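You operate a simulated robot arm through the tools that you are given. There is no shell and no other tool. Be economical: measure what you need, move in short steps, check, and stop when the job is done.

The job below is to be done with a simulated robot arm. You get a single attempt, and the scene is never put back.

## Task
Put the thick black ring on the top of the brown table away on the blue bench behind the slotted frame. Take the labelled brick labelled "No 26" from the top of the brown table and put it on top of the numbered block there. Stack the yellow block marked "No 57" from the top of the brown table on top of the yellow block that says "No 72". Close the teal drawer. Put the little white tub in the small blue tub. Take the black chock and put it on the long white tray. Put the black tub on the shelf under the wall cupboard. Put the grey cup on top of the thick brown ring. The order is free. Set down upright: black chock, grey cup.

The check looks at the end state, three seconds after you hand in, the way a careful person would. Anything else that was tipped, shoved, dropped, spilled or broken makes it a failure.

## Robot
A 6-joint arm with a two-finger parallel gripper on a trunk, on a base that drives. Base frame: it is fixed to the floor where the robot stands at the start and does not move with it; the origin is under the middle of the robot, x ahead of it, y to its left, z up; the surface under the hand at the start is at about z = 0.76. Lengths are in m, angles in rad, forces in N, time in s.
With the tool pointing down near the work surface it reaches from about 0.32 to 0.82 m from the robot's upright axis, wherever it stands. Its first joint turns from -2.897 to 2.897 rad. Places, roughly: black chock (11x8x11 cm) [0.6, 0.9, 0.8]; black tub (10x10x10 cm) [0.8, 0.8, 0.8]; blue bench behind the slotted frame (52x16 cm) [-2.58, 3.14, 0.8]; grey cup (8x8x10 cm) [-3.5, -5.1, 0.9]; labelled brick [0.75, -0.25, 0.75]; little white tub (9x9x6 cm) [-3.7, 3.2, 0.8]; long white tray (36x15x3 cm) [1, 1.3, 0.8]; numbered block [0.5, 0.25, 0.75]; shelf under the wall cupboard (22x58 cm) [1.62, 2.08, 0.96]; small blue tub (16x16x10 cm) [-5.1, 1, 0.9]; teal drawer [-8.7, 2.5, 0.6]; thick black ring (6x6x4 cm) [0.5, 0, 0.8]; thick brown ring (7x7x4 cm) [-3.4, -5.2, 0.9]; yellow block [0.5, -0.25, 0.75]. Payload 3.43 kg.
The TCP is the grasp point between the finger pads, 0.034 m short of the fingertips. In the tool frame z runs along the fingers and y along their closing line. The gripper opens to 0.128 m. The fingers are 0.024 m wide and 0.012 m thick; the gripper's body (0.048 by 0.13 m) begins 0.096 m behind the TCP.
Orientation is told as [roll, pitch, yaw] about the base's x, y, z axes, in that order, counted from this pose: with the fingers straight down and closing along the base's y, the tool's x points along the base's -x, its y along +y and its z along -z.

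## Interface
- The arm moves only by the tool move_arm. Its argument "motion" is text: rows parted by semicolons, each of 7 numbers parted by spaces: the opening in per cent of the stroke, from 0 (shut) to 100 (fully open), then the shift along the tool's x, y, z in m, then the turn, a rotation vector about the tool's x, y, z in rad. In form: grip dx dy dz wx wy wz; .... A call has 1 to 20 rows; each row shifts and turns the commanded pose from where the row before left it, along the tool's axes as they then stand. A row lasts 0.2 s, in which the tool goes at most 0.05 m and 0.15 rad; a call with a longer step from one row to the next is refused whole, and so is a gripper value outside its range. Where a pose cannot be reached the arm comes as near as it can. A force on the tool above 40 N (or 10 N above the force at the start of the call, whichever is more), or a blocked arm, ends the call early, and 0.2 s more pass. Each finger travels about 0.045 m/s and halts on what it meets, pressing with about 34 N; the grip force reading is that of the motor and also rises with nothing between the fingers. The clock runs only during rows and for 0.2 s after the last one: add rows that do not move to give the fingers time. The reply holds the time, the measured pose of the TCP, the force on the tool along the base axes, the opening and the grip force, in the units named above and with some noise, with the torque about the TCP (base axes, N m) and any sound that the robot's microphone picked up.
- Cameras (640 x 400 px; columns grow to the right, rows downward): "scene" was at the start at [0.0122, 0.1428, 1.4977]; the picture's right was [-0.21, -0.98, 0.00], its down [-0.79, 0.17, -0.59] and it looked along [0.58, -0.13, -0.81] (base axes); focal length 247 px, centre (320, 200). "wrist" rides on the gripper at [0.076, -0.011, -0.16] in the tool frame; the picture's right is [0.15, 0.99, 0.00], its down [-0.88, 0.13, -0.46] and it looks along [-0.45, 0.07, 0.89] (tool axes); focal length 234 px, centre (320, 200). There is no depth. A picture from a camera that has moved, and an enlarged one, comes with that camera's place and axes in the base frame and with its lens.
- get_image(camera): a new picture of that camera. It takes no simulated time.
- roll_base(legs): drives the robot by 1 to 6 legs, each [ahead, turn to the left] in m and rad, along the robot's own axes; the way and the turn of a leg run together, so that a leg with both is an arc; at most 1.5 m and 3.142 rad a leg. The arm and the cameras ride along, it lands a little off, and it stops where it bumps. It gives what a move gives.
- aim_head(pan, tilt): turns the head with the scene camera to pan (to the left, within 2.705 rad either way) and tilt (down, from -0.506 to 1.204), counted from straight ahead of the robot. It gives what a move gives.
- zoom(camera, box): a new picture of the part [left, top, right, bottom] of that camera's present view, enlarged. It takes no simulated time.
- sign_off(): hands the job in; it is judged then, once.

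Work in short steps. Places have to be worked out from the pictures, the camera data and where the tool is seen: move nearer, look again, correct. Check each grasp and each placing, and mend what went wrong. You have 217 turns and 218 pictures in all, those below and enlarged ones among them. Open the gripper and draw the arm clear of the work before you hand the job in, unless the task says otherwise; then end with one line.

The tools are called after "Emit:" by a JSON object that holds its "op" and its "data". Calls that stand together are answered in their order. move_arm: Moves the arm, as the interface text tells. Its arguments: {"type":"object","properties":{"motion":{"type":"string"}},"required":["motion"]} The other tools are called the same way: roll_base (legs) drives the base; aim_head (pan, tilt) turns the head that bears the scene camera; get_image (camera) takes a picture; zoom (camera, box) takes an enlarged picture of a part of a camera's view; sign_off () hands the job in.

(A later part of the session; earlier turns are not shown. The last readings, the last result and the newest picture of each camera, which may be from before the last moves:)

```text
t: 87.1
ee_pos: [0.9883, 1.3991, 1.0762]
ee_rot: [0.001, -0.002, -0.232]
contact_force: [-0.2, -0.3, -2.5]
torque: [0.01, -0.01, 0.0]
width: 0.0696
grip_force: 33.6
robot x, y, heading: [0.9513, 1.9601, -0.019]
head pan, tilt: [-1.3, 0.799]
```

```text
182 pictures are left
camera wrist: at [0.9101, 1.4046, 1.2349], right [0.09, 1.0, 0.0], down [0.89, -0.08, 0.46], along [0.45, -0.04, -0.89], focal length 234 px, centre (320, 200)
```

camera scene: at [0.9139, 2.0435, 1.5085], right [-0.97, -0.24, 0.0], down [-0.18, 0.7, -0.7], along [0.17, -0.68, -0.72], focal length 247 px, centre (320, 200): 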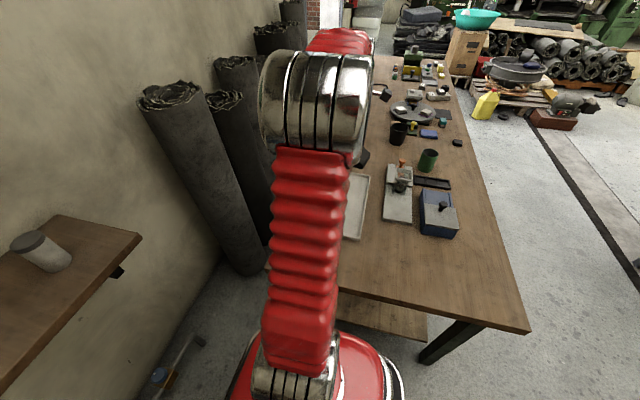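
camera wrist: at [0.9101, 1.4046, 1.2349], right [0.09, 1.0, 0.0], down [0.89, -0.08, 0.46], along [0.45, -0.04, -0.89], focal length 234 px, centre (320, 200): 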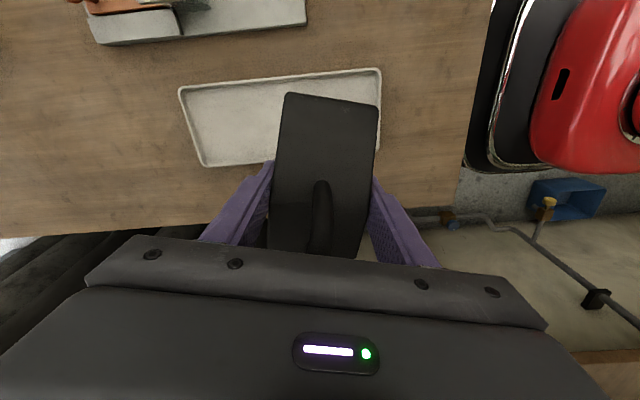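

Tray spans x 0.90–1.045, y 1.165–1.507. I'll turn the chock lengthwise with the tray (yaw −1.57) and go above the centre.

Emit:
{"op": "move_arm", "data": {"motion": "0 0 0 0 0 0 0.1486;0 0 0 0 0 0 0.1486;0 0 0 0 0 0 0.1486;0 0 0 0 0 0 0.1486;0 0 0 0 0 0 0.1486;0 0 0 0 0 0 0.1486;0 0 0 0 0 0 0.1486;0 0 0 0 0 0 0.1486;0 0 0 0 0 0 0.1486;0 -0.038 -0.008 0 0 0 0;0 -0.038 -0.008 0 0 0 0;0 0 0 0.04 0 0 0;0 0 0 0.04 0 0 0;0 0 0 0 0 0 0"}}

Emit:
{"op": "get_image", "data": {"camera": "wrist"}}

```text
t: 90.1
ee_pos: [0.9698, 1.3226, 0.9976]
ee_rot: [0.001, -0.001, -1.568]
contact_force: [0.2, 0.9, -3.5]
torque: [0.01, -0.01, -0.03]
width: 0.0698
grip_force: 34.0
robot x, y, heading: [0.9467, 1.9634, -0.026]
head pan, tilt: [-1.3, 0.799]
```

```text
181 pictures are left
camera wrist: at [0.9568, 1.397, 1.1558], right [0.99, 0.15, 0.0], down [0.13, -0.88, 0.46], along [0.07, -0.45, -0.89], focal length 234 px, centre (320, 200)
```

wrist: 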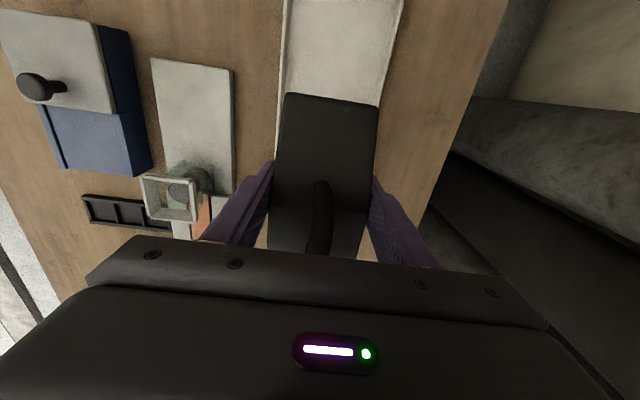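

Tray centre x≈0.978; shift 7 mm and lower to just above the tray.

Emit:
{"op": "move_arm", "data": {"motion": "0 0 0.007 0.02 0 0 0;0 0 0 0.045 0 0 0;0 0 0 0.045 0 0 0;0 0 0 0.035 0 0 0;0 0 0 0.01 0 0 0;0 0 0 0 0 0 0"}}

Emit:
{"op": "get_image", "data": {"camera": "wrist"}}

```text
t: 91.5
ee_pos: [0.9795, 1.3234, 0.8394]
ee_rot: [0.0, 0.001, -1.57]
contact_force: [-0.2, 0.2, -3.2]
torque: [-0.01, -0.01, -0.01]
width: 0.0699
grip_force: 34.0
robot x, y, heading: [0.9497, 1.961, -0.021]
head pan, tilt: [-1.3, 0.799]
```

```text
180 pictures are left
camera wrist: at [0.966, 1.3987, 0.9996], right [0.99, 0.15, 0.0], down [0.13, -0.88, 0.46], along [0.07, -0.45, -0.89], focal length 234 px, centre (320, 200)
```

wrist: 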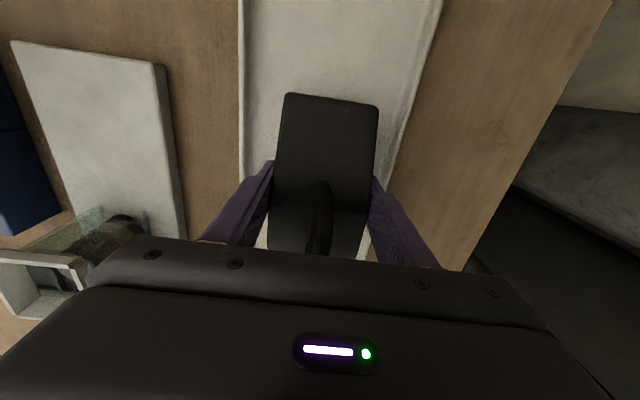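

Centred. Lowering towards the tray floor.

Emit:
{"op": "move_arm", "data": {"motion": "0 0 0 0.01 0 0 0;0 0 0 0.008 0 0 0;0 0 0 0.004 0 0 0;0 0 0 0.002 0 0 0;0 0 0 0.002 0 0 0;0 0 0 0.002 0 0 0;0 0 0 0 0 0 0"}}

```text
t: 93.1
ee_pos: [0.9793, 1.3238, 0.8137]
ee_rot: [0.0, 0.001, -1.57]
contact_force: [0.2, -0.9, -3.3]
torque: [0.01, -0.02, 0.01]
width: 0.0699
grip_force: 33.7
robot x, y, heading: [0.9491, 1.9613, -0.021]
head pan, tilt: [-1.3, 0.799]
```

Emit:
{"op": "move_arm", "data": {"motion": "0 0 0 0.002 0 0 0;0 0 0 0.002 0 0 0;0 0 0 0.002 0 0 0;0 0 0 0 0 0 0"}}

```text
t: 94.1
ee_pos: [0.9797, 1.3225, 0.8066]
ee_rot: [0.001, -0.001, -1.569]
contact_force: [0.3, -0.1, -3.5]
torque: [-0.02, 0.02, 0.0]
width: 0.0699
grip_force: 34.6
robot x, y, heading: [0.9495, 1.9617, -0.026]
head pan, tilt: [-1.3, 0.799]
```

Emit:
{"op": "move_arm", "data": {"motion": "0 0 0 0.0015 0 0 0;0 0 0 0.0015 0 0 0;0 0 0 0 0 0 0"}}

```text
t: 94.9
ee_pos: [0.9804, 1.3232, 0.8058]
ee_rot: [0.001, -0.002, -1.57]
contact_force: [0.7, 5.2, 21.2]
torque: [1.41, -0.07, -0.06]
width: 0.0696
grip_force: 34.1
robot x, y, heading: [0.951, 1.9611, -0.026]
head pan, tilt: [-1.3, 0.799]
```

Contact with the tray floor. Open modestly and rise.

Emit:
{"op": "move_arm", "data": {"motion": "0 0 0 -0.001 0 0 0;70 0 0 0 0 0 0;70 0 0 0 0 0 0;70 0 0 0 0 0 0;70 0 0 -0.02 0 0 0;70 0 0 -0.045 0 0 0;70 0 0 -0.045 0 0 0;70 0 0 -0.045 0 0 0;70 0 0 -0.045 0 0 0;70 0 0 -0.045 0 0 0;70 0 0 -0.04 0 0 0;70 0 0 0 0 0 0"}}

Emit:
{"op": "get_image", "data": {"camera": "wrist"}}

Emit:
{"op": "aim_head", "data": {"pan": 0.2, "tilt": 0.6}}

Emit:
{"op": "get_image", "data": {"camera": "scene"}}

```text
t: 97.5
ee_pos: [0.9786, 1.3245, 1.0916]
ee_rot: [0.001, 0.0, -1.569]
contact_force: [0.4, -0.8, 0.3]
torque: [0.01, 0.03, -0.01]
width: 0.0896
grip_force: 0.0
robot x, y, heading: [0.9494, 1.9629, -0.024]
head pan, tilt: [-1.3, 0.799]
```

```text
179 pictures are left
camera wrist: at [0.9667, 1.3989, 1.2508], right [0.99, 0.15, 0.0], down [0.13, -0.88, 0.46], along [0.07, -0.45, -0.89], focal length 234 px, centre (320, 200)
```

wrist: 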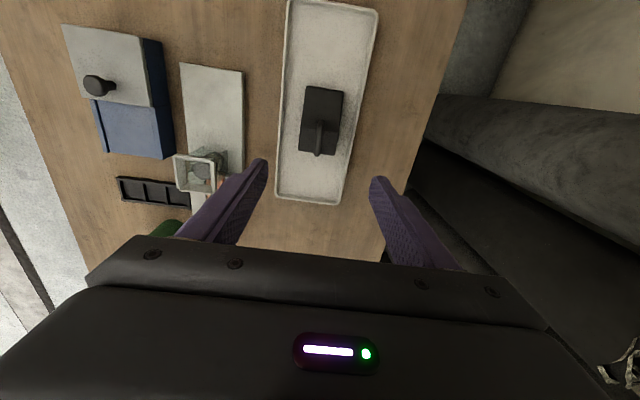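

```text
t: 99.1
ee_pos: [0.9803, 1.324, 1.0914]
ee_rot: [0.0, 0.002, -1.57]
contact_force: [0.3, -0.4, 0.3]
torque: [0.0, -0.02, 0.0]
width: 0.0895
grip_force: 0.0
robot x, y, heading: [0.9507, 1.9648, -0.024]
head pan, tilt: [0.201, 0.6]
```

```text
178 pictures are left
camera scene: at [0.9812, 2.1374, 1.5254], right [0.18, -0.98, 0.0], down [-0.56, -0.1, -0.82], along [0.81, 0.15, -0.57], focal length 247 px, centre (320, 200)
```

scene: 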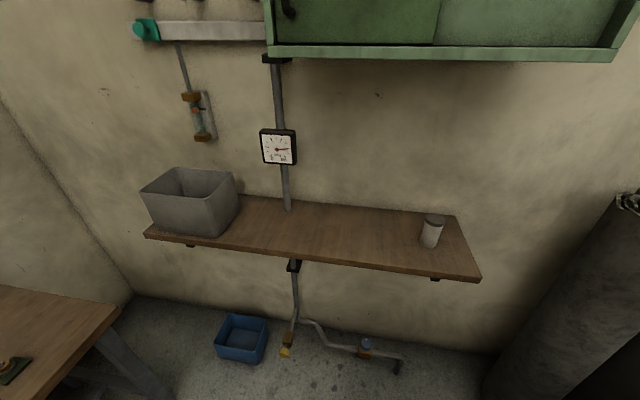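

Chock stands upright in the tray; the shelf has free space in its middle. Drive back to fetch the black tub.

Emit:
{"op": "roll_base", "data": {"legs": [[-0.87, 0], [0, 1.594], [-1.13, 0]]}}

Emit:
{"op": "get_image", "data": {"camera": "wrist"}}

```text
t: 117.9
ee_pos: [0.6751, 0.8799, 1.0927]
ee_rot: [0.0, 0.0, -0.001]
contact_force: [0.2, 0.0, -1.2]
torque: [0.0, 0.01, 0.02]
width: 0.0895
grip_force: 0.2
robot x, y, heading: [0.0399, 0.8542, 1.545]
head pan, tilt: [0.201, 0.6]
```

```text
177 pictures are left
camera wrist: at [0.5978, 0.867, 1.2504], right [-0.14, 0.99, 0.0], down [0.88, 0.13, 0.46], along [0.45, 0.07, -0.89], focal length 234 px, centre (320, 200)
```

wrist: 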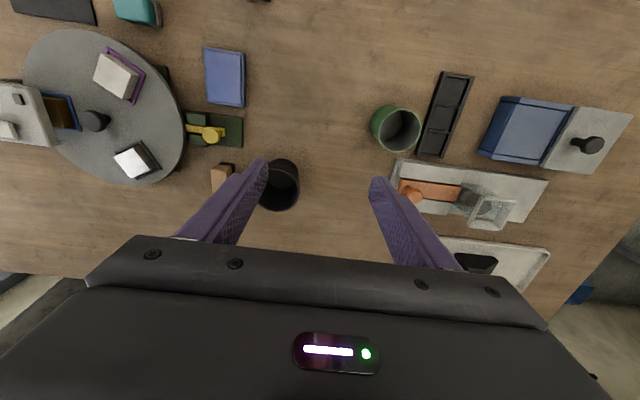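

Tub ≈ (0.794, 0.816). Moving above and lowering to look.

Emit:
{"op": "move_arm", "data": {"motion": "100 -0.04 -0.021 0 0 0 0;100 -0.04 -0.021 0 0 0 0;100 -0.04 -0.021 0 0 0 0;100 0 0 0.045 0 0 0;100 0 0 0.045 0 0 0;100 0 0 0 0 0 0"}}

Emit:
{"op": "get_image", "data": {"camera": "wrist"}}

```text
t: 119.3
ee_pos: [0.7771, 0.8168, 0.9948]
ee_rot: [0.0, 0.0, -0.002]
contact_force: [0.6, 0.9, -0.1]
torque: [0.01, 0.0, 0.01]
width: 0.128
grip_force: 0.1
out of reach, approached as far as the arm can: row 3
robot x, y, heading: [0.0405, 0.8533, 1.543]
head pan, tilt: [0.201, 0.6]
```

```text
176 pictures are left
camera wrist: at [0.6999, 0.8054, 1.1533], right [-0.14, 0.99, 0.0], down [0.88, 0.13, 0.46], along [0.45, 0.07, -0.89], focal length 234 px, centre (320, 200)
```

wrist: 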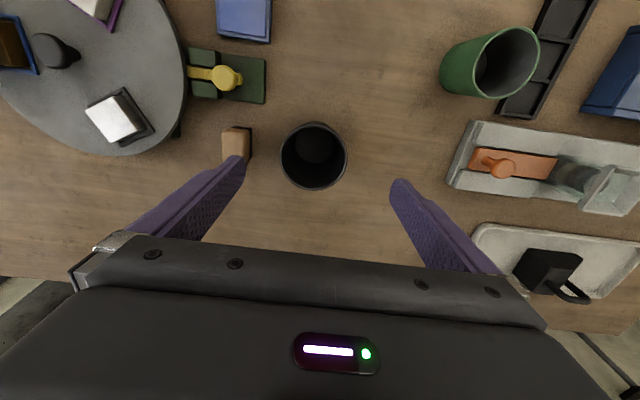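

Rim centre ≈ (0.787, 0.811), ~9 cm wide. Descend to z≈0.835 around it.

Emit:
{"op": "move_arm", "data": {"motion": "95 0 -0.006 0.03 0 0 0;95 0 0 0.04 0 0 0;95 -0.01 0 0.04 0 0 0;95 0 0 0.03 0 0 0;95 0 0 0.02 0 0 0;95 0 0 0 0 0 0"}}

Emit:
{"op": "get_image", "data": {"camera": "wrist"}}

```text
t: 120.7
ee_pos: [0.7853, 0.8117, 0.8339]
ee_rot: [-0.001, 0.001, -0.002]
contact_force: [-0.2, 0.6, -0.6]
torque: [0.02, -0.01, -0.01]
width: 0.1215
grip_force: 0.1
robot x, y, heading: [0.0391, 0.8539, 1.548]
head pan, tilt: [0.201, 0.6]
```

```text
175 pictures are left
camera wrist: at [0.7079, 0.8002, 0.9925], right [-0.14, 0.99, 0.0], down [0.88, 0.13, 0.46], along [0.45, 0.07, -0.89], focal length 234 px, centre (320, 200)
```

wrist: 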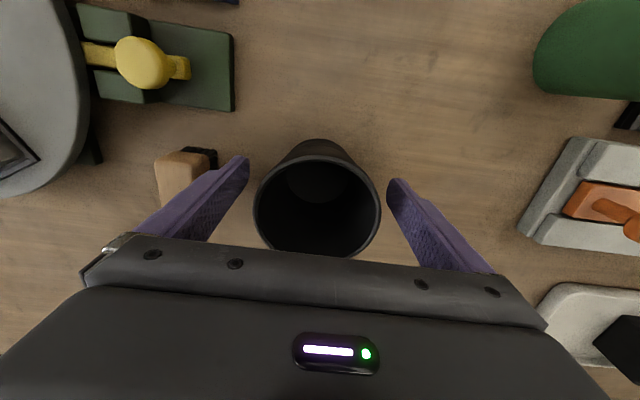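

Tub is centred between fingers. Grip and lift.

Emit:
{"op": "move_arm", "data": {"motion": "0 0 0 0 0 0 0;0 0 0 0 0 0 0;0 0 0 0 0 0 0;0 0 0 0 0 0 0;0 0 0 -0.02 0 0 0;0 0 0 -0.04 0 0 0;0 0 0 -0.045 0 0 0;0 0.02 0 -0.04 0 0 0;0 0.03 0 -0.035 0 0 0;0 0.03 0 -0.035 0 0 0;0 0.03 0 -0.035 0 0 0;0 0 0 0 0 0 0"}}

Emit:
{"op": "get_image", "data": {"camera": "wrist"}}

```text
t: 123.3
ee_pos: [0.6749, 0.8104, 1.0845]
ee_rot: [0.0, -0.001, -0.002]
contact_force: [0.4, 0.3, -0.7]
torque: [0.02, 0.01, 0.0]
width: 0.0903
grip_force: 34.2
robot x, y, heading: [0.0384, 0.8515, 1.547]
head pan, tilt: [0.201, 0.6]
```

```text
174 pictures are left
camera wrist: at [0.5977, 0.7987, 1.2437], right [-0.14, 0.99, 0.0], down [0.88, 0.13, 0.46], along [0.45, 0.07, -0.89], focal length 234 px, centre (320, 200)
```

wrist: 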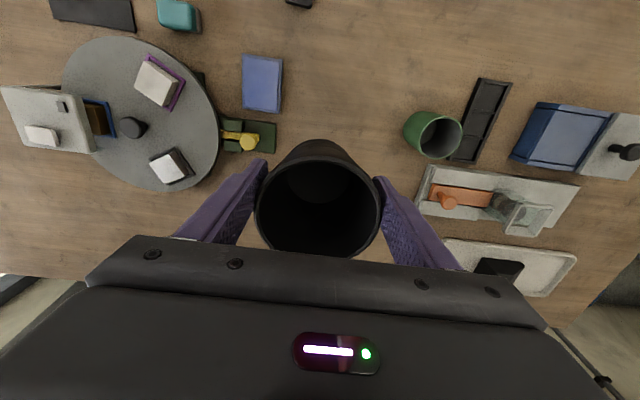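

Tub held (0.09). Drive to the shelf station with the arm over the right side.

Emit:
{"op": "roll_base", "data": {"legs": [[1.14, 0], [0, -1.547], [0.89, 0]]}}

Emit:
{"op": "aim_head", "data": {"pan": 0.0, "tilt": 0.7}}

Emit:
{"op": "get_image", "data": {"camera": "scene"}}

```text
t: 142.0
ee_pos: [0.9442, 1.3911, 1.0846]
ee_rot: [0.002, 0.0, -1.516]
contact_force: [0.2, 0.2, -0.7]
torque: [0.03, 0.0, 0.02]
width: 0.0882
grip_force: 34.0
robot x, y, heading: [0.9526, 2.0291, 0.026]
head pan, tilt: [0.201, 0.6]
```

```text
t: 142.7
ee_pos: [0.9439, 1.3925, 1.0851]
ee_rot: [0.0, 0.0, -1.515]
contact_force: [0.1, -0.5, -1.6]
torque: [0.02, -0.01, -0.04]
width: 0.0879
grip_force: 33.8
robot x, y, heading: [0.9476, 2.0332, 0.033]
head pan, tilt: [0.0, 0.7]
```

```text
173 pictures are left
camera scene: at [0.9689, 2.1891, 1.5168], right [0.03, -1.0, 0.0], down [-0.64, -0.02, -0.77], along [0.76, 0.02, -0.64], focal length 247 px, centre (320, 200)
```

scene: 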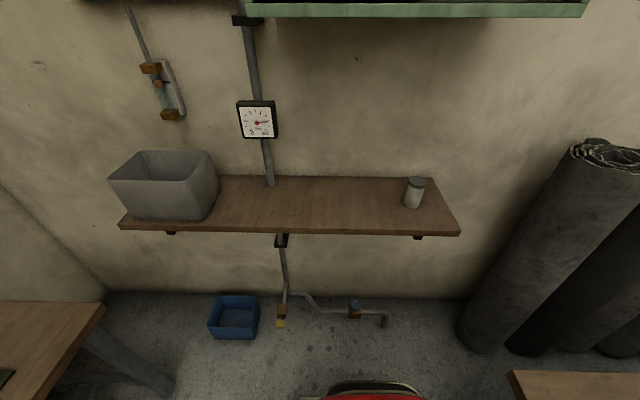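

Shelf middle target ≈ (1.60, 2.15). Nudge forward 6 cm, retract the arm, raise and swing it to the front.

Emit:
{"op": "roll_base", "data": {"legs": [[0.06, 0]]}}

Emit:
{"op": "move_arm", "data": {"motion": "0 0.045 0 -0.02 0 0 0;0 0.045 0 -0.02 0 0 0;0 0.045 0 -0.02 0 0 0;0 0.0024 0.047 0 0 0 -0.098;0 0.0024 0.047 0 0 0 -0.098;0 0.0024 0.047 0 0 0 -0.098;0 0.0024 0.047 0 0 0 -0.098;0 0.0024 0.047 0 0 0 -0.098;0 0.0024 0.047 0 0 0 -0.098;0 0.0024 0.047 0 0 0 -0.098;0 0.0024 0.047 0 0 0 -0.098;0 0.0024 0.047 0 0 0 -0.098;0 0.0024 0.047 0 0 0 -0.098;0 0.0024 0.047 0 0 0 -0.098;0 0.0024 0.047 0 0 0 -0.098;0 0.0024 0.047 0 0 0 -0.098;0 0.0024 0.047 0 0 0 -0.098;0 0.0024 0.047 0 0 0 -0.098;0 0 0 0 0 0 0"}}

Emit:
{"op": "get_image", "data": {"camera": "wrist"}}

Emit:
{"op": "get_image", "data": {"camera": "scene"}}

```text
t: 143.8
ee_pos: [1.0047, 1.3938, 1.087]
ee_rot: [0.0, 0.0, -1.515]
contact_force: [0.1, 0.2, -1.2]
torque: [-0.01, -0.01, 0.01]
width: 0.0878
grip_force: 33.8
robot x, y, heading: [1.0091, 2.0356, 0.024]
head pan, tilt: [0.0, 0.7]
```

```text
t: 147.8
ee_pos: [1.4467, 1.9884, 1.147]
ee_rot: [0.0, -0.001, -0.045]
contact_force: [-0.5, -1.0, -1.1]
torque: [0.02, 0.01, -0.05]
width: 0.0866
grip_force: 34.2
robot x, y, heading: [1.0083, 2.0313, 0.03]
head pan, tilt: [0.0, 0.7]
```

```text
172 pictures are left
camera wrist: at [1.3691, 1.9794, 1.3056], right [-0.1, 0.99, 0.0], down [0.89, 0.09, 0.46], along [0.45, 0.05, -0.89], focal length 234 px, centre (320, 200)
```

wrist: 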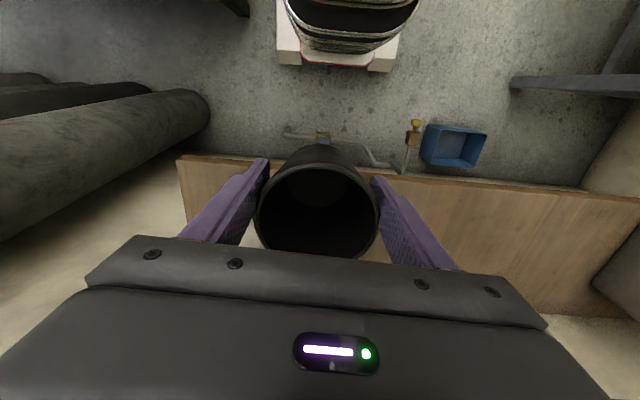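

```text
171 pictures are left
camera scene: at [1.0292, 2.1909, 1.5168], right [0.03, -1.0, 0.0], down [-0.64, -0.02, -0.76], along [0.76, 0.02, -0.64], focal length 247 px, centre (320, 200)
```

scene: 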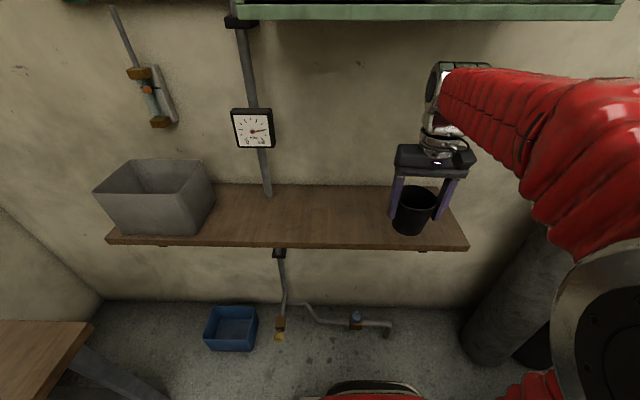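

Grip creeping slightly on the taper but held. Move to (1.60, 2.15) and lower toward the shelf.

Emit:
{"op": "move_arm", "data": {"motion": "0 -0.0292 0.0334 0 0 0 0;0 -0.0292 0.0334 0 0 0 0;0 -0.0292 0.0334 0 0 0 0;0 -0.0292 0.0334 0 0 0 0;0 -0.0292 0.0334 0 0 0 0;0 0 0 0.04 0 0 0;0 0 0 0.03 0 0 0;0 0 0 0 0 0 0"}}

Emit:
{"op": "get_image", "data": {"camera": "scene"}}

Emit:
{"op": "get_image", "data": {"camera": "wrist"}}

```text
t: 149.6
ee_pos: [1.6021, 2.1467, 1.0754]
ee_rot: [0.001, -0.001, -0.046]
contact_force: [0.1, -0.5, -0.8]
torque: [0.0, 0.04, -0.03]
width: 0.0863
grip_force: 33.7
robot x, y, heading: [1.0074, 2.0326, 0.033]
head pan, tilt: [0.0, 0.7]
```

```text
170 pictures are left
camera scene: at [1.0294, 2.191, 1.5168], right [0.03, -1.0, 0.0], down [-0.64, -0.02, -0.76], along [0.76, 0.02, -0.64], focal length 247 px, centre (320, 200)
```

scene: 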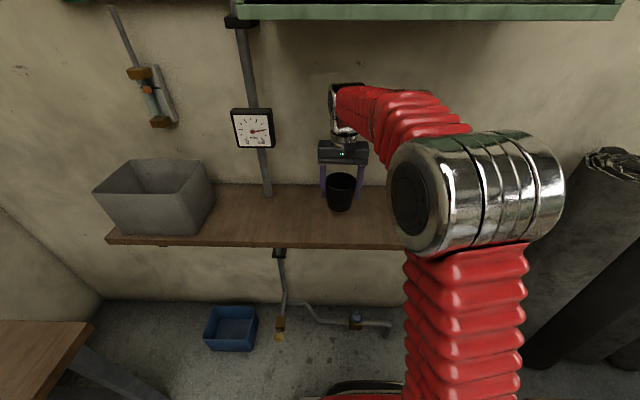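

```text
169 pictures are left
camera wrist: at [1.5245, 2.1381, 1.2342], right [-0.1, 0.99, 0.0], down [0.89, 0.09, 0.46], along [0.45, 0.05, -0.89], focal length 234 px, centre (320, 200)
```

wrist: 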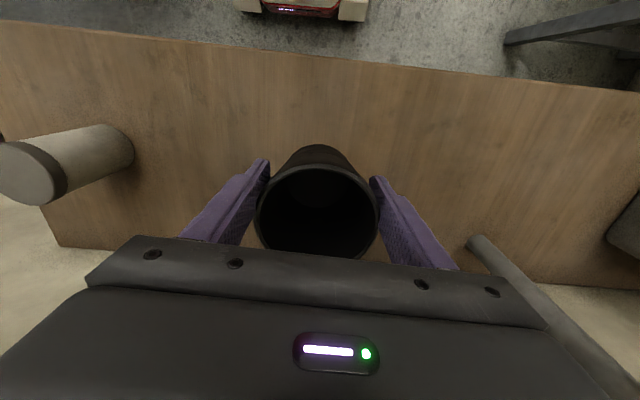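

Over the shelf with clear room around. Lower to contact in steps.

Emit:
{"op": "move_arm", "data": {"motion": "0 0 0 0.01 0 0 0;0 0 0 0.008 0 0 0;0 0 0 0.006 0 0 0;0 0 0 0.004 0 0 0;0 0 0 0.003 0 0 0;0 0 0 0 0 0 0"}}

```text
t: 151.0
ee_pos: [1.6013, 2.1452, 1.0431]
ee_rot: [-0.001, -0.001, -0.047]
contact_force: [-0.5, -0.1, -1.5]
torque: [0.0, 0.04, 0.02]
width: 0.0862
grip_force: 34.3
robot x, y, heading: [1.0065, 2.0299, 0.029]
head pan, tilt: [0.0, 0.7]
```

Emit:
{"op": "move_arm", "data": {"motion": "0 0 0 0.003 0 0 0;0 0 0 0.003 0 0 0;0 0 0 0.003 0 0 0;0 0 0 0.002 0 0 0;0 0 0 0 0 0 0"}}

```text
t: 152.2
ee_pos: [1.6011, 2.1476, 1.0319]
ee_rot: [0.0, 0.0, -0.047]
contact_force: [0.3, -0.6, -0.7]
torque: [-0.03, 0.03, 0.0]
width: 0.0858
grip_force: 33.9
robot x, y, heading: [1.0087, 2.0349, 0.028]
head pan, tilt: [0.0, 0.7]
```

Emit:
{"op": "move_arm", "data": {"motion": "0 0 0 0.002 0 0 0;0 0 0 0.002 0 0 0;0 0 0 0.002 0 0 0;0 0 0 0.002 0 0 0;0 0 0 0 0 0 0"}}

Emit:
{"op": "zoom", "data": {"camera": "scene", "box": [280, 120, 400, 240]}}

```text
t: 153.4
ee_pos: [1.603, 2.1462, 1.0256]
ee_rot: [0.002, 0.0, -0.045]
contact_force: [1.2, -0.1, -0.9]
torque: [-0.03, 0.0, -0.01]
width: 0.0858
grip_force: 33.1
robot x, y, heading: [1.0061, 2.0316, 0.03]
head pan, tilt: [0.0, 0.7]
```

```text
3.33 times, centred on (340, 180) of scene
camera zoom: at [1.0294, 2.191, 1.5168], right [0.03, -1.0, 0.0], down [-0.64, -0.02, -0.76], along [0.76, 0.02, -0.64], focal length 824 px, centre (253, 267)
```

zoom: 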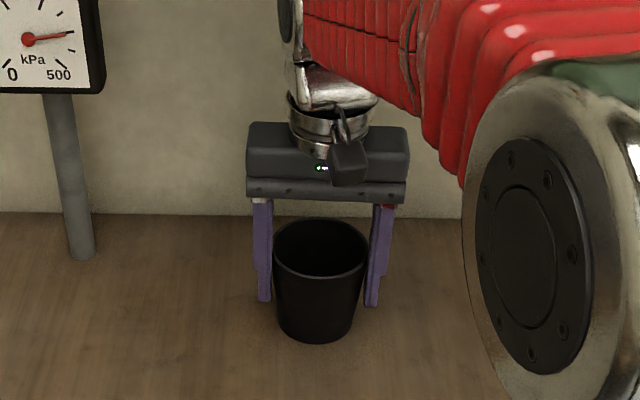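

Emit:
{"op": "move_arm", "data": {"motion": "0 0 0 0.002 0 0 0;0 0 0 0.002 0 0 0;0 0 0 0.002 0 0 0;0 0 0 0.002 0 0 0;0 0 0 0 0 0 0"}}

```text
t: 154.6
ee_pos: [1.6016, 2.1486, 1.0181]
ee_rot: [0.002, -0.002, -0.046]
contact_force: [-9.7, 1.7, 25.6]
torque: [-0.04, -0.48, 0.0]
width: 0.0821
grip_force: 34.1
robot x, y, heading: [1.0105, 2.0315, 0.032]
head pan, tilt: [0.0, 0.7]
```

Contact on the shelf. Release and lift straight up.

Emit:
{"op": "move_arm", "data": {"motion": "0 0 0 -0.002 0 0 0;90 0 0 0 0 0 0;90 0 0 0 0 0 0;90 0 0 0 0 0 0;90 0 0 -0.02 0 0 0;90 0 0 -0.03 0 0 0;90 0 0 -0.04 0 0 0;90 0 0 -0.04 0 0 0;90 0 0 0 0 0 0"}}

Emit:
{"op": "get_image", "data": {"camera": "wrist"}}

Emit:
{"op": "get_image", "data": {"camera": "scene"}}

```text
t: 156.6
ee_pos: [1.6019, 2.1464, 1.1498]
ee_rot: [0.0, -0.002, -0.046]
contact_force: [0.0, 0.3, 0.9]
torque: [-0.01, 0.03, 0.0]
width: 0.1153
grip_force: 0.0
robot x, y, heading: [1.0058, 2.0315, 0.028]
head pan, tilt: [0.0, 0.7]
```

```text
167 pictures are left
camera wrist: at [1.5247, 2.138, 1.3092], right [-0.1, 0.99, 0.0], down [0.89, 0.09, 0.46], along [0.45, 0.05, -0.89], focal length 234 px, centre (320, 200)
```

wrist: 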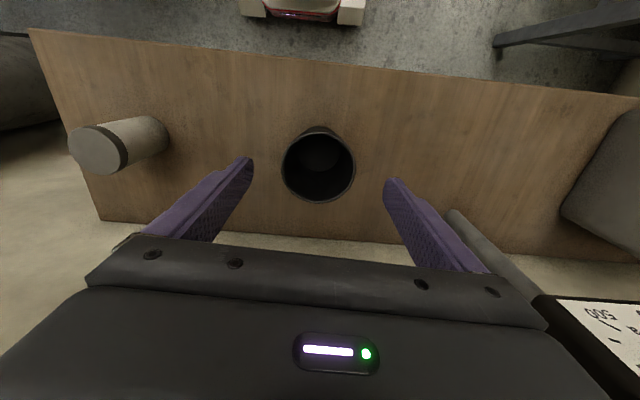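

```text
166 pictures are left
camera scene: at [1.0294, 2.191, 1.5168], right [0.03, -1.0, 0.0], down [-0.64, -0.02, -0.76], along [0.76, 0.02, -0.64], focal length 247 px, centre (320, 200)
```

scene: 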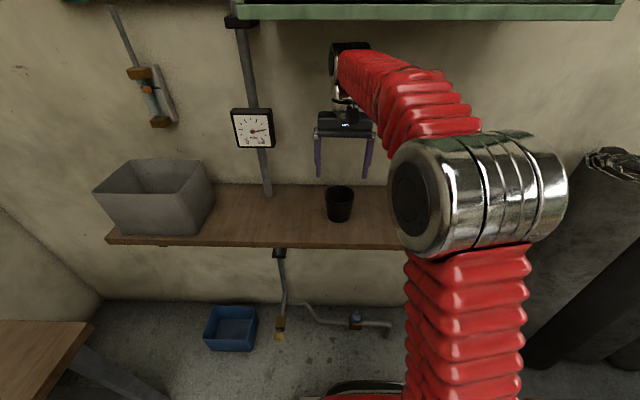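

Tub stands on the shelf. Retract the arm and back out to go for the ring.

Emit:
{"op": "move_arm", "data": {"motion": "90 0.045 0 0 0 0 0;90 0.045 0 0 0 0 0;90 0.045 0 0 0 0 0;90 0.03 0 0 0 0 0;90 0 0 0 0 0 0"}}

Emit:
{"op": "roll_base", "data": {"legs": [[-0.93, 0], [0, 1.541], [-1.0, 0], [-0.75, 0]]}}

Emit:
{"op": "aim_head", "data": {"pan": -1.7, "tilt": 0.95}}

Emit:
{"op": "get_image", "data": {"camera": "scene"}}

```text
t: 157.8
ee_pos: [1.4386, 2.1532, 1.1509]
ee_rot: [0.001, 0.001, -0.046]
contact_force: [0.0, 0.0, -0.1]
torque: [0.01, -0.03, 0.01]
width: 0.1153
grip_force: 0.0
robot x, y, heading: [1.0117, 2.0298, 0.033]
head pan, tilt: [0.0, 0.7]
```

```text
t: 180.8
ee_pos: [-0.0562, 0.6638, 1.1513]
ee_rot: [0.001, 0.0, 1.5]
contact_force: [-0.4, 0.2, -0.1]
torque: [0.0, 0.02, -0.02]
width: 0.1149
grip_force: 0.1
robot x, y, heading: [0.0567, 0.2294, 1.578]
head pan, tilt: [0.0, 0.7]
```

```text
t: 182.5
ee_pos: [-0.0554, 0.6643, 1.1518]
ee_rot: [0.0, -0.001, 1.5]
contact_force: [0.0, 0.1, -0.6]
torque: [0.01, 0.01, 0.0]
width: 0.115
grip_force: 0.0
robot x, y, heading: [0.0556, 0.2275, 1.58]
head pan, tilt: [-1.7, 0.949]
```

```text
165 pictures are left
camera scene: at [-0.0294, 0.1614, 1.497], right [-0.12, -0.99, 0.0], down [-0.81, 0.1, -0.58], along [0.58, -0.07, -0.81], focal length 247 px, centre (320, 200)
```

scene: 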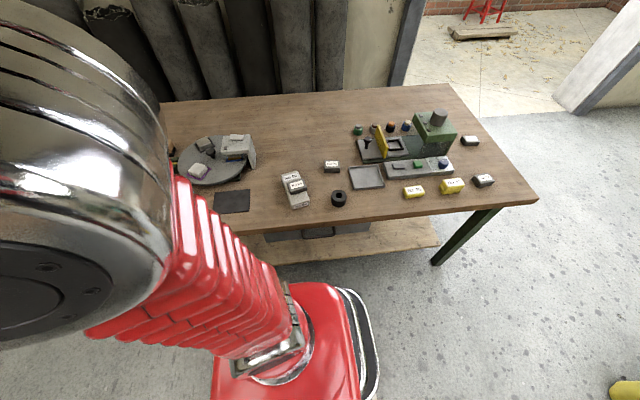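

Ring at about (0.478, 0.031). Swing the arm round to the right.

Emit:
{"op": "move_arm", "data": {"motion": "90 0.0023 -0.045 0 0 0 0.1;90 0.0023 -0.045 0 0 0 0.1;90 0.0023 -0.045 0 0 0 0.1;90 0.0023 -0.045 0 0 0 0.1;90 0.0023 -0.045 0 0 0 0.1;90 0.0023 -0.045 0 0 0 0.1;90 0.0023 -0.045 0 0 0 0.1;90 0.0023 -0.045 0 0 0 0.1;90 0.0023 -0.045 0 0 0 0.1;90 0.0023 -0.045 0 0 0 0.1;90 0.0023 -0.045 0 0 0 0.1;90 0.0023 -0.045 0 0 0 0.1;90 0.0023 -0.045 0 0 0 0.1;90 0.0023 -0.045 0 0 0 0.1;90 0.0023 -0.045 0 0 0 0.1;90 0.0023 -0.045 0 0 0 0.1;90 0.0023 -0.045 0 0 0 0.1;90 0.0023 -0.045 0 0 0 0.1;90 0.0023 -0.045 0 0 0 0.1;90 0.0023 -0.045 0 0 0 0.1"}}

```text
t: 186.7
ee_pos: [0.3093, -0.0042, 1.1522]
ee_rot: [0.001, 0.002, -0.499]
contact_force: [-0.4, 0.7, 0.2]
torque: [0.01, 0.0, -0.01]
width: 0.1153
grip_force: 0.1
robot x, y, heading: [0.0581, 0.2322, 1.582]
head pan, tilt: [-1.7, 0.949]
```

Emit:
{"op": "move_arm", "data": {"motion": "75 -0.033 0.028 0 0 0 0;75 -0.033 0.028 0 0 0 0;75 -0.033 0.028 0 0 0 0;75 -0.033 0.028 0 0 0 0;75 0 0 0.045 0 0 0;75 0 0 0.045 0 0 0;75 0 0 0.045 0 0 0;75 0 0 0.045 0 0 0;75 0 0 0.03 0 0 0;75 0 0 0 0 0 0"}}

Emit:
{"op": "get_image", "data": {"camera": "wrist"}}

```text
t: 188.9
ee_pos: [0.477, 0.0331, 0.9421]
ee_rot: [0.0, 0.0, -0.498]
contact_force: [0.1, 0.3, 0.7]
torque: [-0.01, -0.01, -0.01]
width: 0.0962
grip_force: 0.0
robot x, y, heading: [0.0525, 0.2285, 1.576]
head pan, tilt: [-1.7, 0.949]
```

```text
164 pictures are left
camera wrist: at [0.4034, 0.0577, 1.1002], right [0.34, 0.94, 0.0], down [0.84, -0.31, 0.46], along [0.43, -0.16, -0.89], focal length 234 px, centre (320, 200)
```

wrist: 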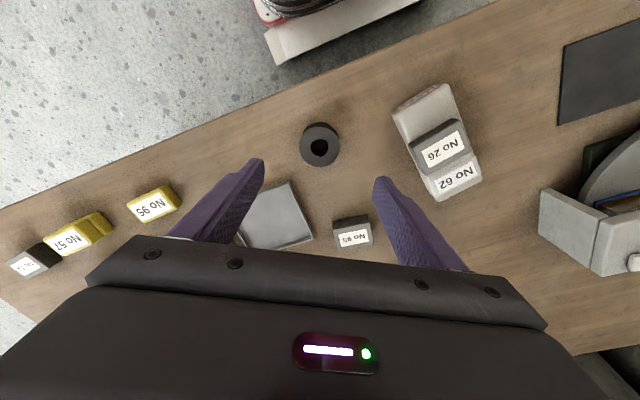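

Ring at (0.474, 0.030). Descend and grip its outside.

Emit:
{"op": "move_arm", "data": {"motion": "75 0.001 -0.004 0.04 0 0 0;75 0 0 0.045 0 0 0;75 0 0 0.04 0 0 0;75 0 0 0.018 0 0 0;75 0 0 0 0 0 0;0 0 0 0 0 0 0;0 0 0 0 0 0 0;0 0 0 0 0 0 0;0 0 0 0 0 0 0;0 0 0 -0.03 0 0 0;0 0 0 -0.045 0 0 0;0 0 0 -0.045 0 0 0;0 0 0 -0.045 0 0 0;0 0 0 -0.045 0 0 0;0 0 0 -0.045 0 0 0;0 0 0 0 0 0 0"}}

Emit:
{"op": "get_image", "data": {"camera": "wrist"}}

```text
t: 192.3
ee_pos: [0.4761, 0.0307, 1.054]
ee_rot: [0.001, -0.001, -0.498]
contact_force: [-0.7, 0.6, -1.7]
torque: [0.03, 0.06, 0.0]
width: 0.0531
grip_force: 33.9
robot x, y, heading: [0.0532, 0.229, 1.581]
head pan, tilt: [-1.7, 0.949]
```

```text
163 pictures are left
camera wrist: at [0.4021, 0.0565, 1.2129], right [0.34, 0.94, 0.0], down [0.84, -0.31, 0.46], along [0.43, -0.16, -0.89], focal length 234 px, centre (320, 200)
```

wrist: 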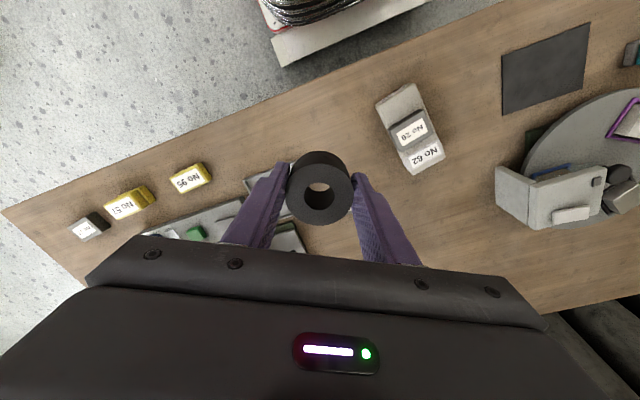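

Ring held. Drive along the corridor toward the blue bench and look there.

Emit:
{"op": "roll_base", "data": {"legs": [[1.0, 0], [0.72, 0], [0, 1.563], [1.5, 0], [0.6, 0]]}}

Emit:
{"op": "aim_head", "data": {"pan": -1.2, "tilt": 0.6}}

Emit:
{"op": "get_image", "data": {"camera": "scene"}}

Emit:
{"op": "aim_head", "data": {"pan": -0.5, "tilt": 0.5}}

Emit:
{"op": "get_image", "data": {"camera": "scene"}}

```text
t: 222.3
ee_pos: [-1.8795, 2.3003, 1.0529]
ee_rot: [0.0, 0.0, 1.087]
contact_force: [0.0, 0.7, -0.5]
torque: [0.01, 0.01, 0.0]
width: 0.0529
grip_force: 33.9
robot x, y, heading: [-2.0699, 1.8795, -3.12]
head pan, tilt: [-1.7, 0.949]
```

```text
t: 223.2
ee_pos: [-1.8793, 2.3016, 1.0543]
ee_rot: [0.002, 0.001, 1.087]
contact_force: [-0.7, -0.6, -1.0]
torque: [-0.01, 0.0, 0.01]
width: 0.0529
grip_force: 34.0
robot x, y, heading: [-2.0724, 1.8802, -3.121]
head pan, tilt: [-1.201, 0.6]
```

```text
162 pictures are left
camera scene: at [-2.0421, 1.8038, 1.5254], right [0.93, 0.38, 0.0], down [0.21, -0.52, -0.82], along [-0.31, 0.76, -0.57], focal length 247 px, centre (320, 200)
```

scene: 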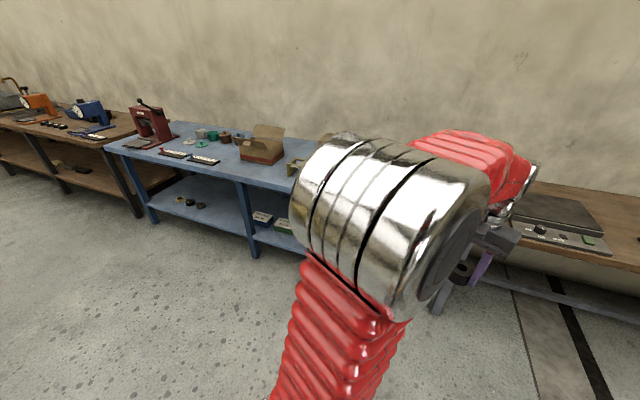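

```text
t: 224.3
ee_pos: [-1.8787, 2.3009, 1.0543]
ee_rot: [0.001, 0.0, 1.087]
contact_force: [0.5, -0.7, -1.0]
torque: [0.03, 0.02, 0.01]
width: 0.0531
grip_force: 33.6
robot x, y, heading: [-2.0736, 1.8767, -3.122]
head pan, tilt: [-0.499, 0.499]
```

```text
161 pictures are left
camera scene: at [-2.0893, 1.764, 1.5345], right [0.46, 0.89, 0.0], down [0.42, -0.22, -0.88], along [-0.78, 0.4, -0.48], focal length 247 px, centre (320, 200)
```

scene: 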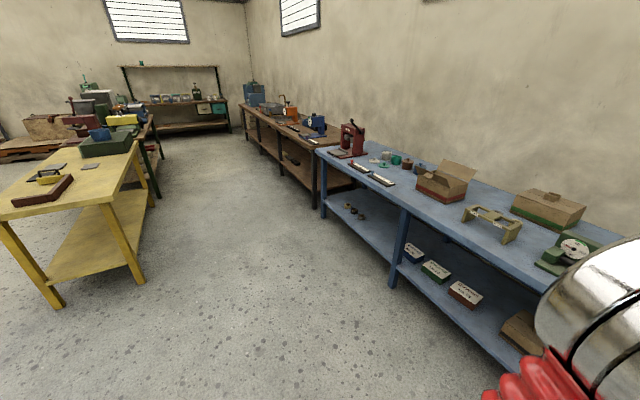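

The slotted frame stands at about (-2.6, 2.97) with the box behind it. Raise the ring a bit and draw alongside the bench.

Emit:
{"op": "move_arm", "data": {"motion": "0 0 0 -0.045 0 0 0;0 0 0 -0.04 0 0 0;0 0 0 0 0 0 0"}}

Emit:
{"op": "roll_base", "data": {"legs": [[0, -0.866], [0.68, 0], [0, 0.85]]}}

Emit:
{"op": "aim_head", "data": {"pan": -1.3, "tilt": 0.8}}

Emit:
{"op": "get_image", "data": {"camera": "scene"}}

Emit:
{"op": "get_image", "data": {"camera": "wrist"}}

```text
t: 225.1
ee_pos: [-1.8796, 2.3026, 1.1415]
ee_rot: [0.0, -0.001, 1.086]
contact_force: [0.3, 0.0, -1.6]
torque: [0.03, 0.01, 0.0]
width: 0.0529
grip_force: 34.3
robot x, y, heading: [-2.0742, 1.8761, -3.121]
head pan, tilt: [-0.499, 0.499]
```

```text
t: 236.2
ee_pos: [-2.3305, 2.8008, 1.1417]
ee_rot: [0.0, -0.001, 1.097]
contact_force: [-0.1, 0.5, -0.1]
torque: [0.01, 0.01, 0.0]
width: 0.0531
grip_force: 34.0
robot x, y, heading: [-2.5198, 2.3628, -3.115]
head pan, tilt: [-0.499, 0.499]
```

```text
t: 237.4
ee_pos: [-2.3305, 2.8018, 1.1415]
ee_rot: [0.001, 0.0, 1.096]
contact_force: [0.7, 0.4, -0.1]
torque: [-0.02, 0.0, 0.0]
width: 0.053
grip_force: 34.4
robot x, y, heading: [-2.5175, 2.3574, -3.114]
head pan, tilt: [-1.3, 0.799]
```

```text
160 pictures are left
camera scene: at [-2.4771, 2.2836, 1.5086], right [0.96, 0.29, 0.0], down [0.21, -0.69, -0.7], along [-0.2, 0.67, -0.72], focal length 247 px, centre (320, 200)
```

scene: 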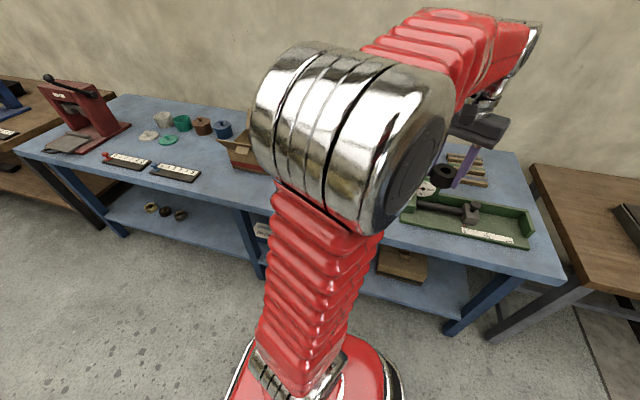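

```text
159 pictures are left
camera wrist: at [-2.3568, 2.7278, 1.3001], right [-0.95, 0.32, 0.0], down [0.29, 0.84, 0.46], along [0.15, 0.43, -0.89], focal length 234 px, centre (320, 200)
```

wrist: 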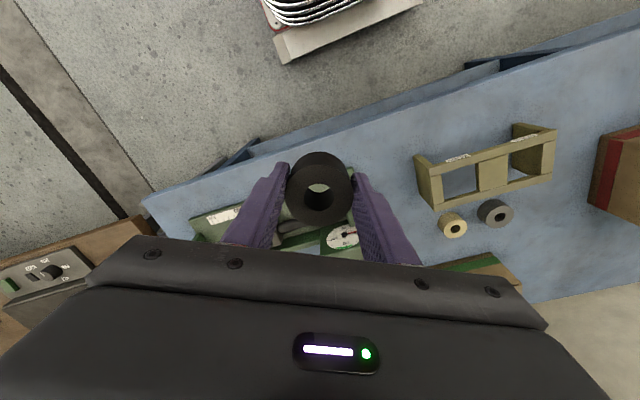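

Two other rings stand behind the frame at y≈3.11. I'll drive 15 cm further along and bring the hand closer over the spot.

Emit:
{"op": "roll_base", "data": {"legs": [[0.17, 0]]}}

Emit:
{"op": "get_image", "data": {"camera": "wrist"}}

```text
t: 239.1
ee_pos: [-2.5002, 2.7966, 1.1403]
ee_rot: [0.003, -0.001, 1.098]
contact_force: [0.0, 1.3, -2.2]
torque: [0.0, -0.01, -0.03]
width: 0.0525
grip_force: 34.4
robot x, y, heading: [-2.6853, 2.3576, -3.115]
head pan, tilt: [-1.3, 0.799]
```

```text
158 pictures are left
camera wrist: at [-2.5266, 2.7231, 1.3001], right [-0.95, 0.32, 0.0], down [0.29, 0.84, 0.46], along [0.15, 0.43, -0.89], focal length 234 px, centre (320, 200)
```

wrist: 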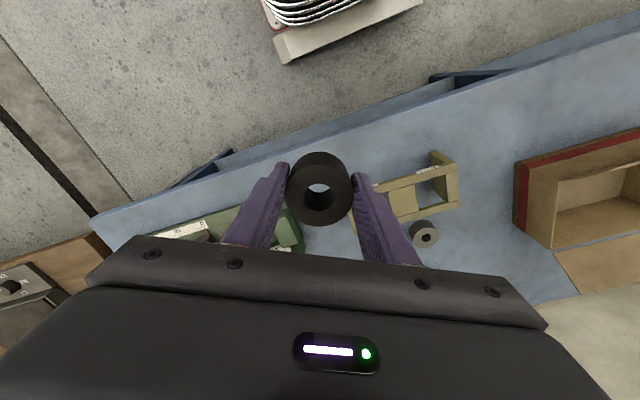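

Free spot: x≈-2.74, y≈3.13 (grey ring at -2.657, open box beyond -2.85). Turn the gripper so it closes along y and go over it.

Emit:
{"op": "move_arm", "data": {"motion": "0 0 0 0.015 0 0 0.15;0 0 0 0.015 0 0 0.15;0 0 0 0.015 0 0 0.15;0 0 0 0.015 0 0 0.15;0 0 0 0.015 0 0 0.15;0 0 0 0.015 0 0 0.147;0 0.0169 0.03 0 0 0 0;0 0.0169 0.03 0 0 0 0;0 0.0169 0.03 0 0 0 0;0 0.0169 0.03 0 0 0 0;0 0.0169 0.03 0 0 0 0;0 0.0169 0.03 0 0 0 0;0 0.0169 0.03 0 0 0 0;0 0.0169 0.03 0 0 0 0;0 0.0169 0.03 0 0 0 0;0 0.0169 0.03 0 0 0 0;0 0 0 0 0 0 0"}}

Emit:
{"op": "get_image", "data": {"camera": "wrist"}}

```text
t: 242.7
ee_pos: [-2.7257, 3.0554, 1.0517]
ee_rot: [-0.001, 0.001, 0.2]
contact_force: [-0.5, 0.4, -0.8]
torque: [-0.02, -0.03, 0.0]
width: 0.0529
grip_force: 34.1
robot x, y, heading: [-2.6867, 2.3573, -3.118]
head pan, tilt: [-1.3, 0.799]
```

```text
157 pictures are left
camera wrist: at [-2.7988, 3.0287, 1.2108], right [-0.34, 0.94, 0.0], down [0.84, 0.3, 0.46], along [0.43, 0.15, -0.89], focal length 234 px, centre (320, 200)
```

wrist: 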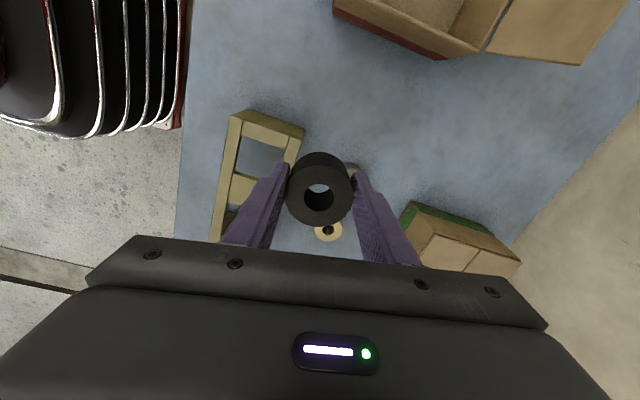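

Moving to the final spot (-2.74, 3.13) and lowering.

Emit:
{"op": "move_arm", "data": {"motion": "0 0 0.038 0.01 0 0 0;0 0 0.038 0.01 0 0 0;0 0 0 0.045 0 0 0;0 0 0 0.045 0 0 0;0 0 0 0.04 0 0 0;0 0 0 0.02 0 0 0;0 0 0 0 0 0 0"}}

Emit:
{"op": "get_image", "data": {"camera": "wrist"}}

```text
t: 244.3
ee_pos: [-2.7402, 3.1159, 0.8748]
ee_rot: [0.0, 0.0, 0.199]
contact_force: [-0.5, 0.2, -0.7]
torque: [-0.04, 0.0, -0.02]
width: 0.0528
grip_force: 33.8
out of reach, approached as far as the arm can: row 2
robot x, y, heading: [-2.6861, 2.3581, -3.117]
head pan, tilt: [-1.3, 0.799]
```

```text
156 pictures are left
camera wrist: at [-2.8129, 3.0893, 1.0341], right [-0.34, 0.94, 0.0], down [0.84, 0.3, 0.46], along [0.43, 0.15, -0.89], focal length 234 px, centre (320, 200)
```

wrist: 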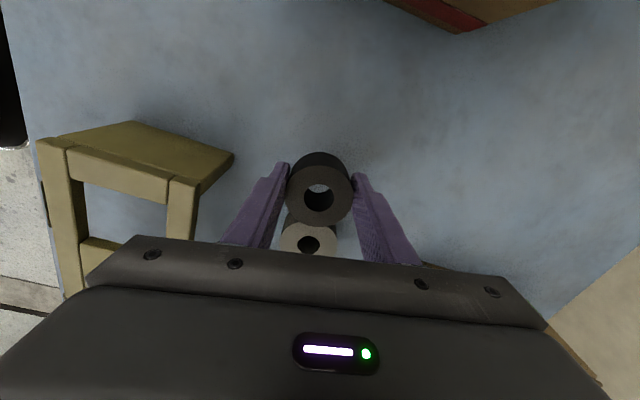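

Spot is clear of the grey ring and frame. Step down to contact.

Emit:
{"op": "move_arm", "data": {"motion": "0 0 0 0.01 0 0 0;0 0 0 0.008 0 0 0;0 0 0 0.004 0 0 0;0 0 0 0.003 0 0 0;0 0 0 0.003 0 0 0;0 0 0 0 0 0 0"}}

```text
t: 245.7
ee_pos: [-2.7394, 3.1158, 0.8484]
ee_rot: [-0.001, -0.002, 0.198]
contact_force: [0.1, 0.8, -1.0]
torque: [0.0, 0.01, 0.01]
width: 0.0528
grip_force: 34.3
robot x, y, heading: [-2.6904, 2.3573, -3.111]
head pan, tilt: [-1.3, 0.799]
```

Emit:
{"op": "move_arm", "data": {"motion": "0 0 0 0.003 0 0 0;0 0 0 0.003 0 0 0;0 0 0 0.002 0 0 0;0 0 0 0.002 0 0 0;0 0 0 0 0 0 0"}}

```text
t: 246.9
ee_pos: [-2.7411, 3.1169, 0.8383]
ee_rot: [0.001, 0.0, 0.2]
contact_force: [0.4, -1.3, 2.2]
torque: [-0.08, 0.05, -0.01]
width: 0.0531
grip_force: 33.5
robot x, y, heading: [-2.6898, 2.3566, -3.114]
head pan, tilt: [-1.3, 0.799]
```

Emit:
{"op": "move_arm", "data": {"motion": "0 0 0 0.001 0 0 0;0 0 0 0 0 0 0;65 0 0 0 0 0 0;65 0 0 0 0 0 0;65 0 0 0 0 0 0;65 0 0 -0.02 0 0 0;65 0 0 -0.04 0 0 0;65 0 0 -0.045 0 0 0;65 0 -0.01 -0.045 0 0 0;65 0 -0.01 -0.045 0 0 0;65 0 0 0 0 0 0"}}

Emit:
{"op": "get_image", "data": {"camera": "wrist"}}

```text
t: 249.3
ee_pos: [-2.7376, 3.0985, 1.0351]
ee_rot: [0.0, 0.0, 0.199]
contact_force: [-0.2, -0.9, 0.4]
torque: [0.01, 0.03, 0.01]
width: 0.0832
grip_force: 0.0
robot x, y, heading: [-2.6867, 2.3544, -3.111]
head pan, tilt: [-1.3, 0.799]
```

```text
155 pictures are left
camera wrist: at [-2.8103, 3.0711, 1.1936], right [-0.34, 0.94, 0.0], down [0.84, 0.3, 0.46], along [0.43, 0.15, -0.89], focal length 234 px, centre (320, 200)
```

wrist: 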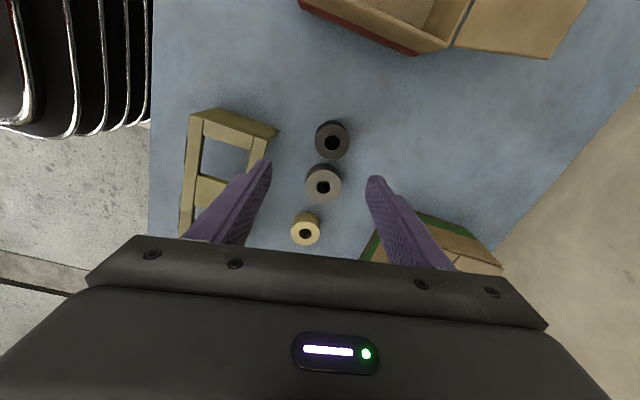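

Black ring is in line behind the frame. Retract the arm and drive along toward the little white tub (~(-3.7, 3.2)).

Emit:
{"op": "move_arm", "data": {"motion": "65 0.0093 -0.0445 -0.02 0 0 0;65 0.0093 -0.0445 -0.02 0 0 0;65 0.0093 -0.0445 -0.02 0 0 0;65 0.0093 -0.0445 -0.02 0 0 0;65 0.0093 -0.0445 -0.02 0 0 0;65 0.0093 -0.0445 -0.02 0 0 0;65 0 0 0 0 0 0"}}

Emit:
{"op": "roll_base", "data": {"legs": [[0.85, -0.02]]}}

Emit:
{"op": "aim_head", "data": {"pan": -1.2, "tilt": 0.75}}

Emit:
{"op": "get_image", "data": {"camera": "scene"}}

Emit:
{"op": "get_image", "data": {"camera": "wrist"}}

```text
t: 250.9
ee_pos: [-2.7377, 2.8234, 1.1536]
ee_rot: [0.0, 0.0, 0.199]
contact_force: [0.0, -0.6, 0.3]
torque: [0.0, -0.01, -0.03]
width: 0.0834
grip_force: 0.0
robot x, y, heading: [-2.6854, 2.3553, -3.112]
head pan, tilt: [-1.3, 0.799]
```

```text
t: 256.7
ee_pos: [-3.5822, 2.8162, 1.1535]
ee_rot: [0.002, 0.0, 0.165]
contact_force: [0.5, 0.8, -0.4]
torque: [0.02, 0.01, -0.05]
width: 0.0832
grip_force: 0.0
robot x, y, heading: [-3.5424, 2.3497, 3.138]
head pan, tilt: [-1.3, 0.799]
```

```text
t: 257.4
ee_pos: [-3.5815, 2.8163, 1.1538]
ee_rot: [0.0, -0.001, 0.167]
contact_force: [-0.8, 0.4, -0.1]
torque: [0.03, -0.02, 0.01]
width: 0.0831
grip_force: 0.1
robot x, y, heading: [-3.5499, 2.3451, 3.137]
head pan, tilt: [-1.201, 0.75]
```

```text
154 pictures are left
camera scene: at [-3.5184, 2.2687, 1.5125], right [0.93, 0.36, 0.0], down [0.24, -0.64, -0.73], along [-0.26, 0.68, -0.68], focal length 247 px, centre (320, 200)
```

scene: 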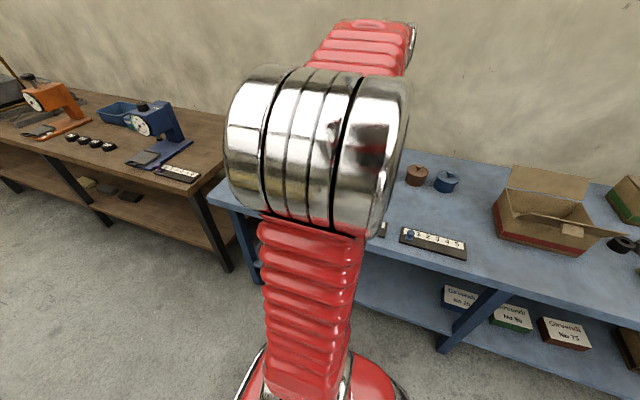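

```text
153 pictures are left
camera wrist: at [-3.6566, 2.7916, 1.3135], right [-0.31, 0.95, 0.0], down [0.85, 0.27, 0.46], along [0.43, 0.14, -0.89], focal length 234 px, centre (320, 200)
```

wrist: 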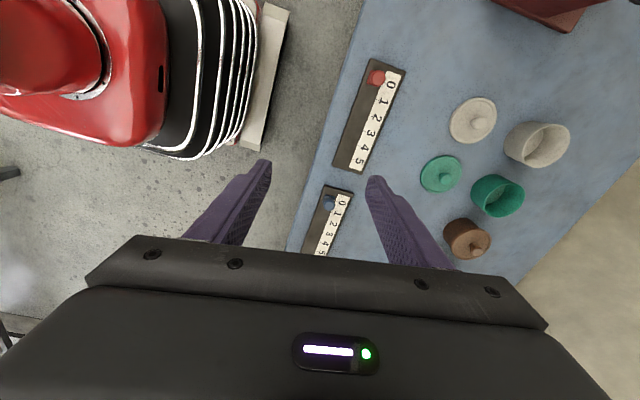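

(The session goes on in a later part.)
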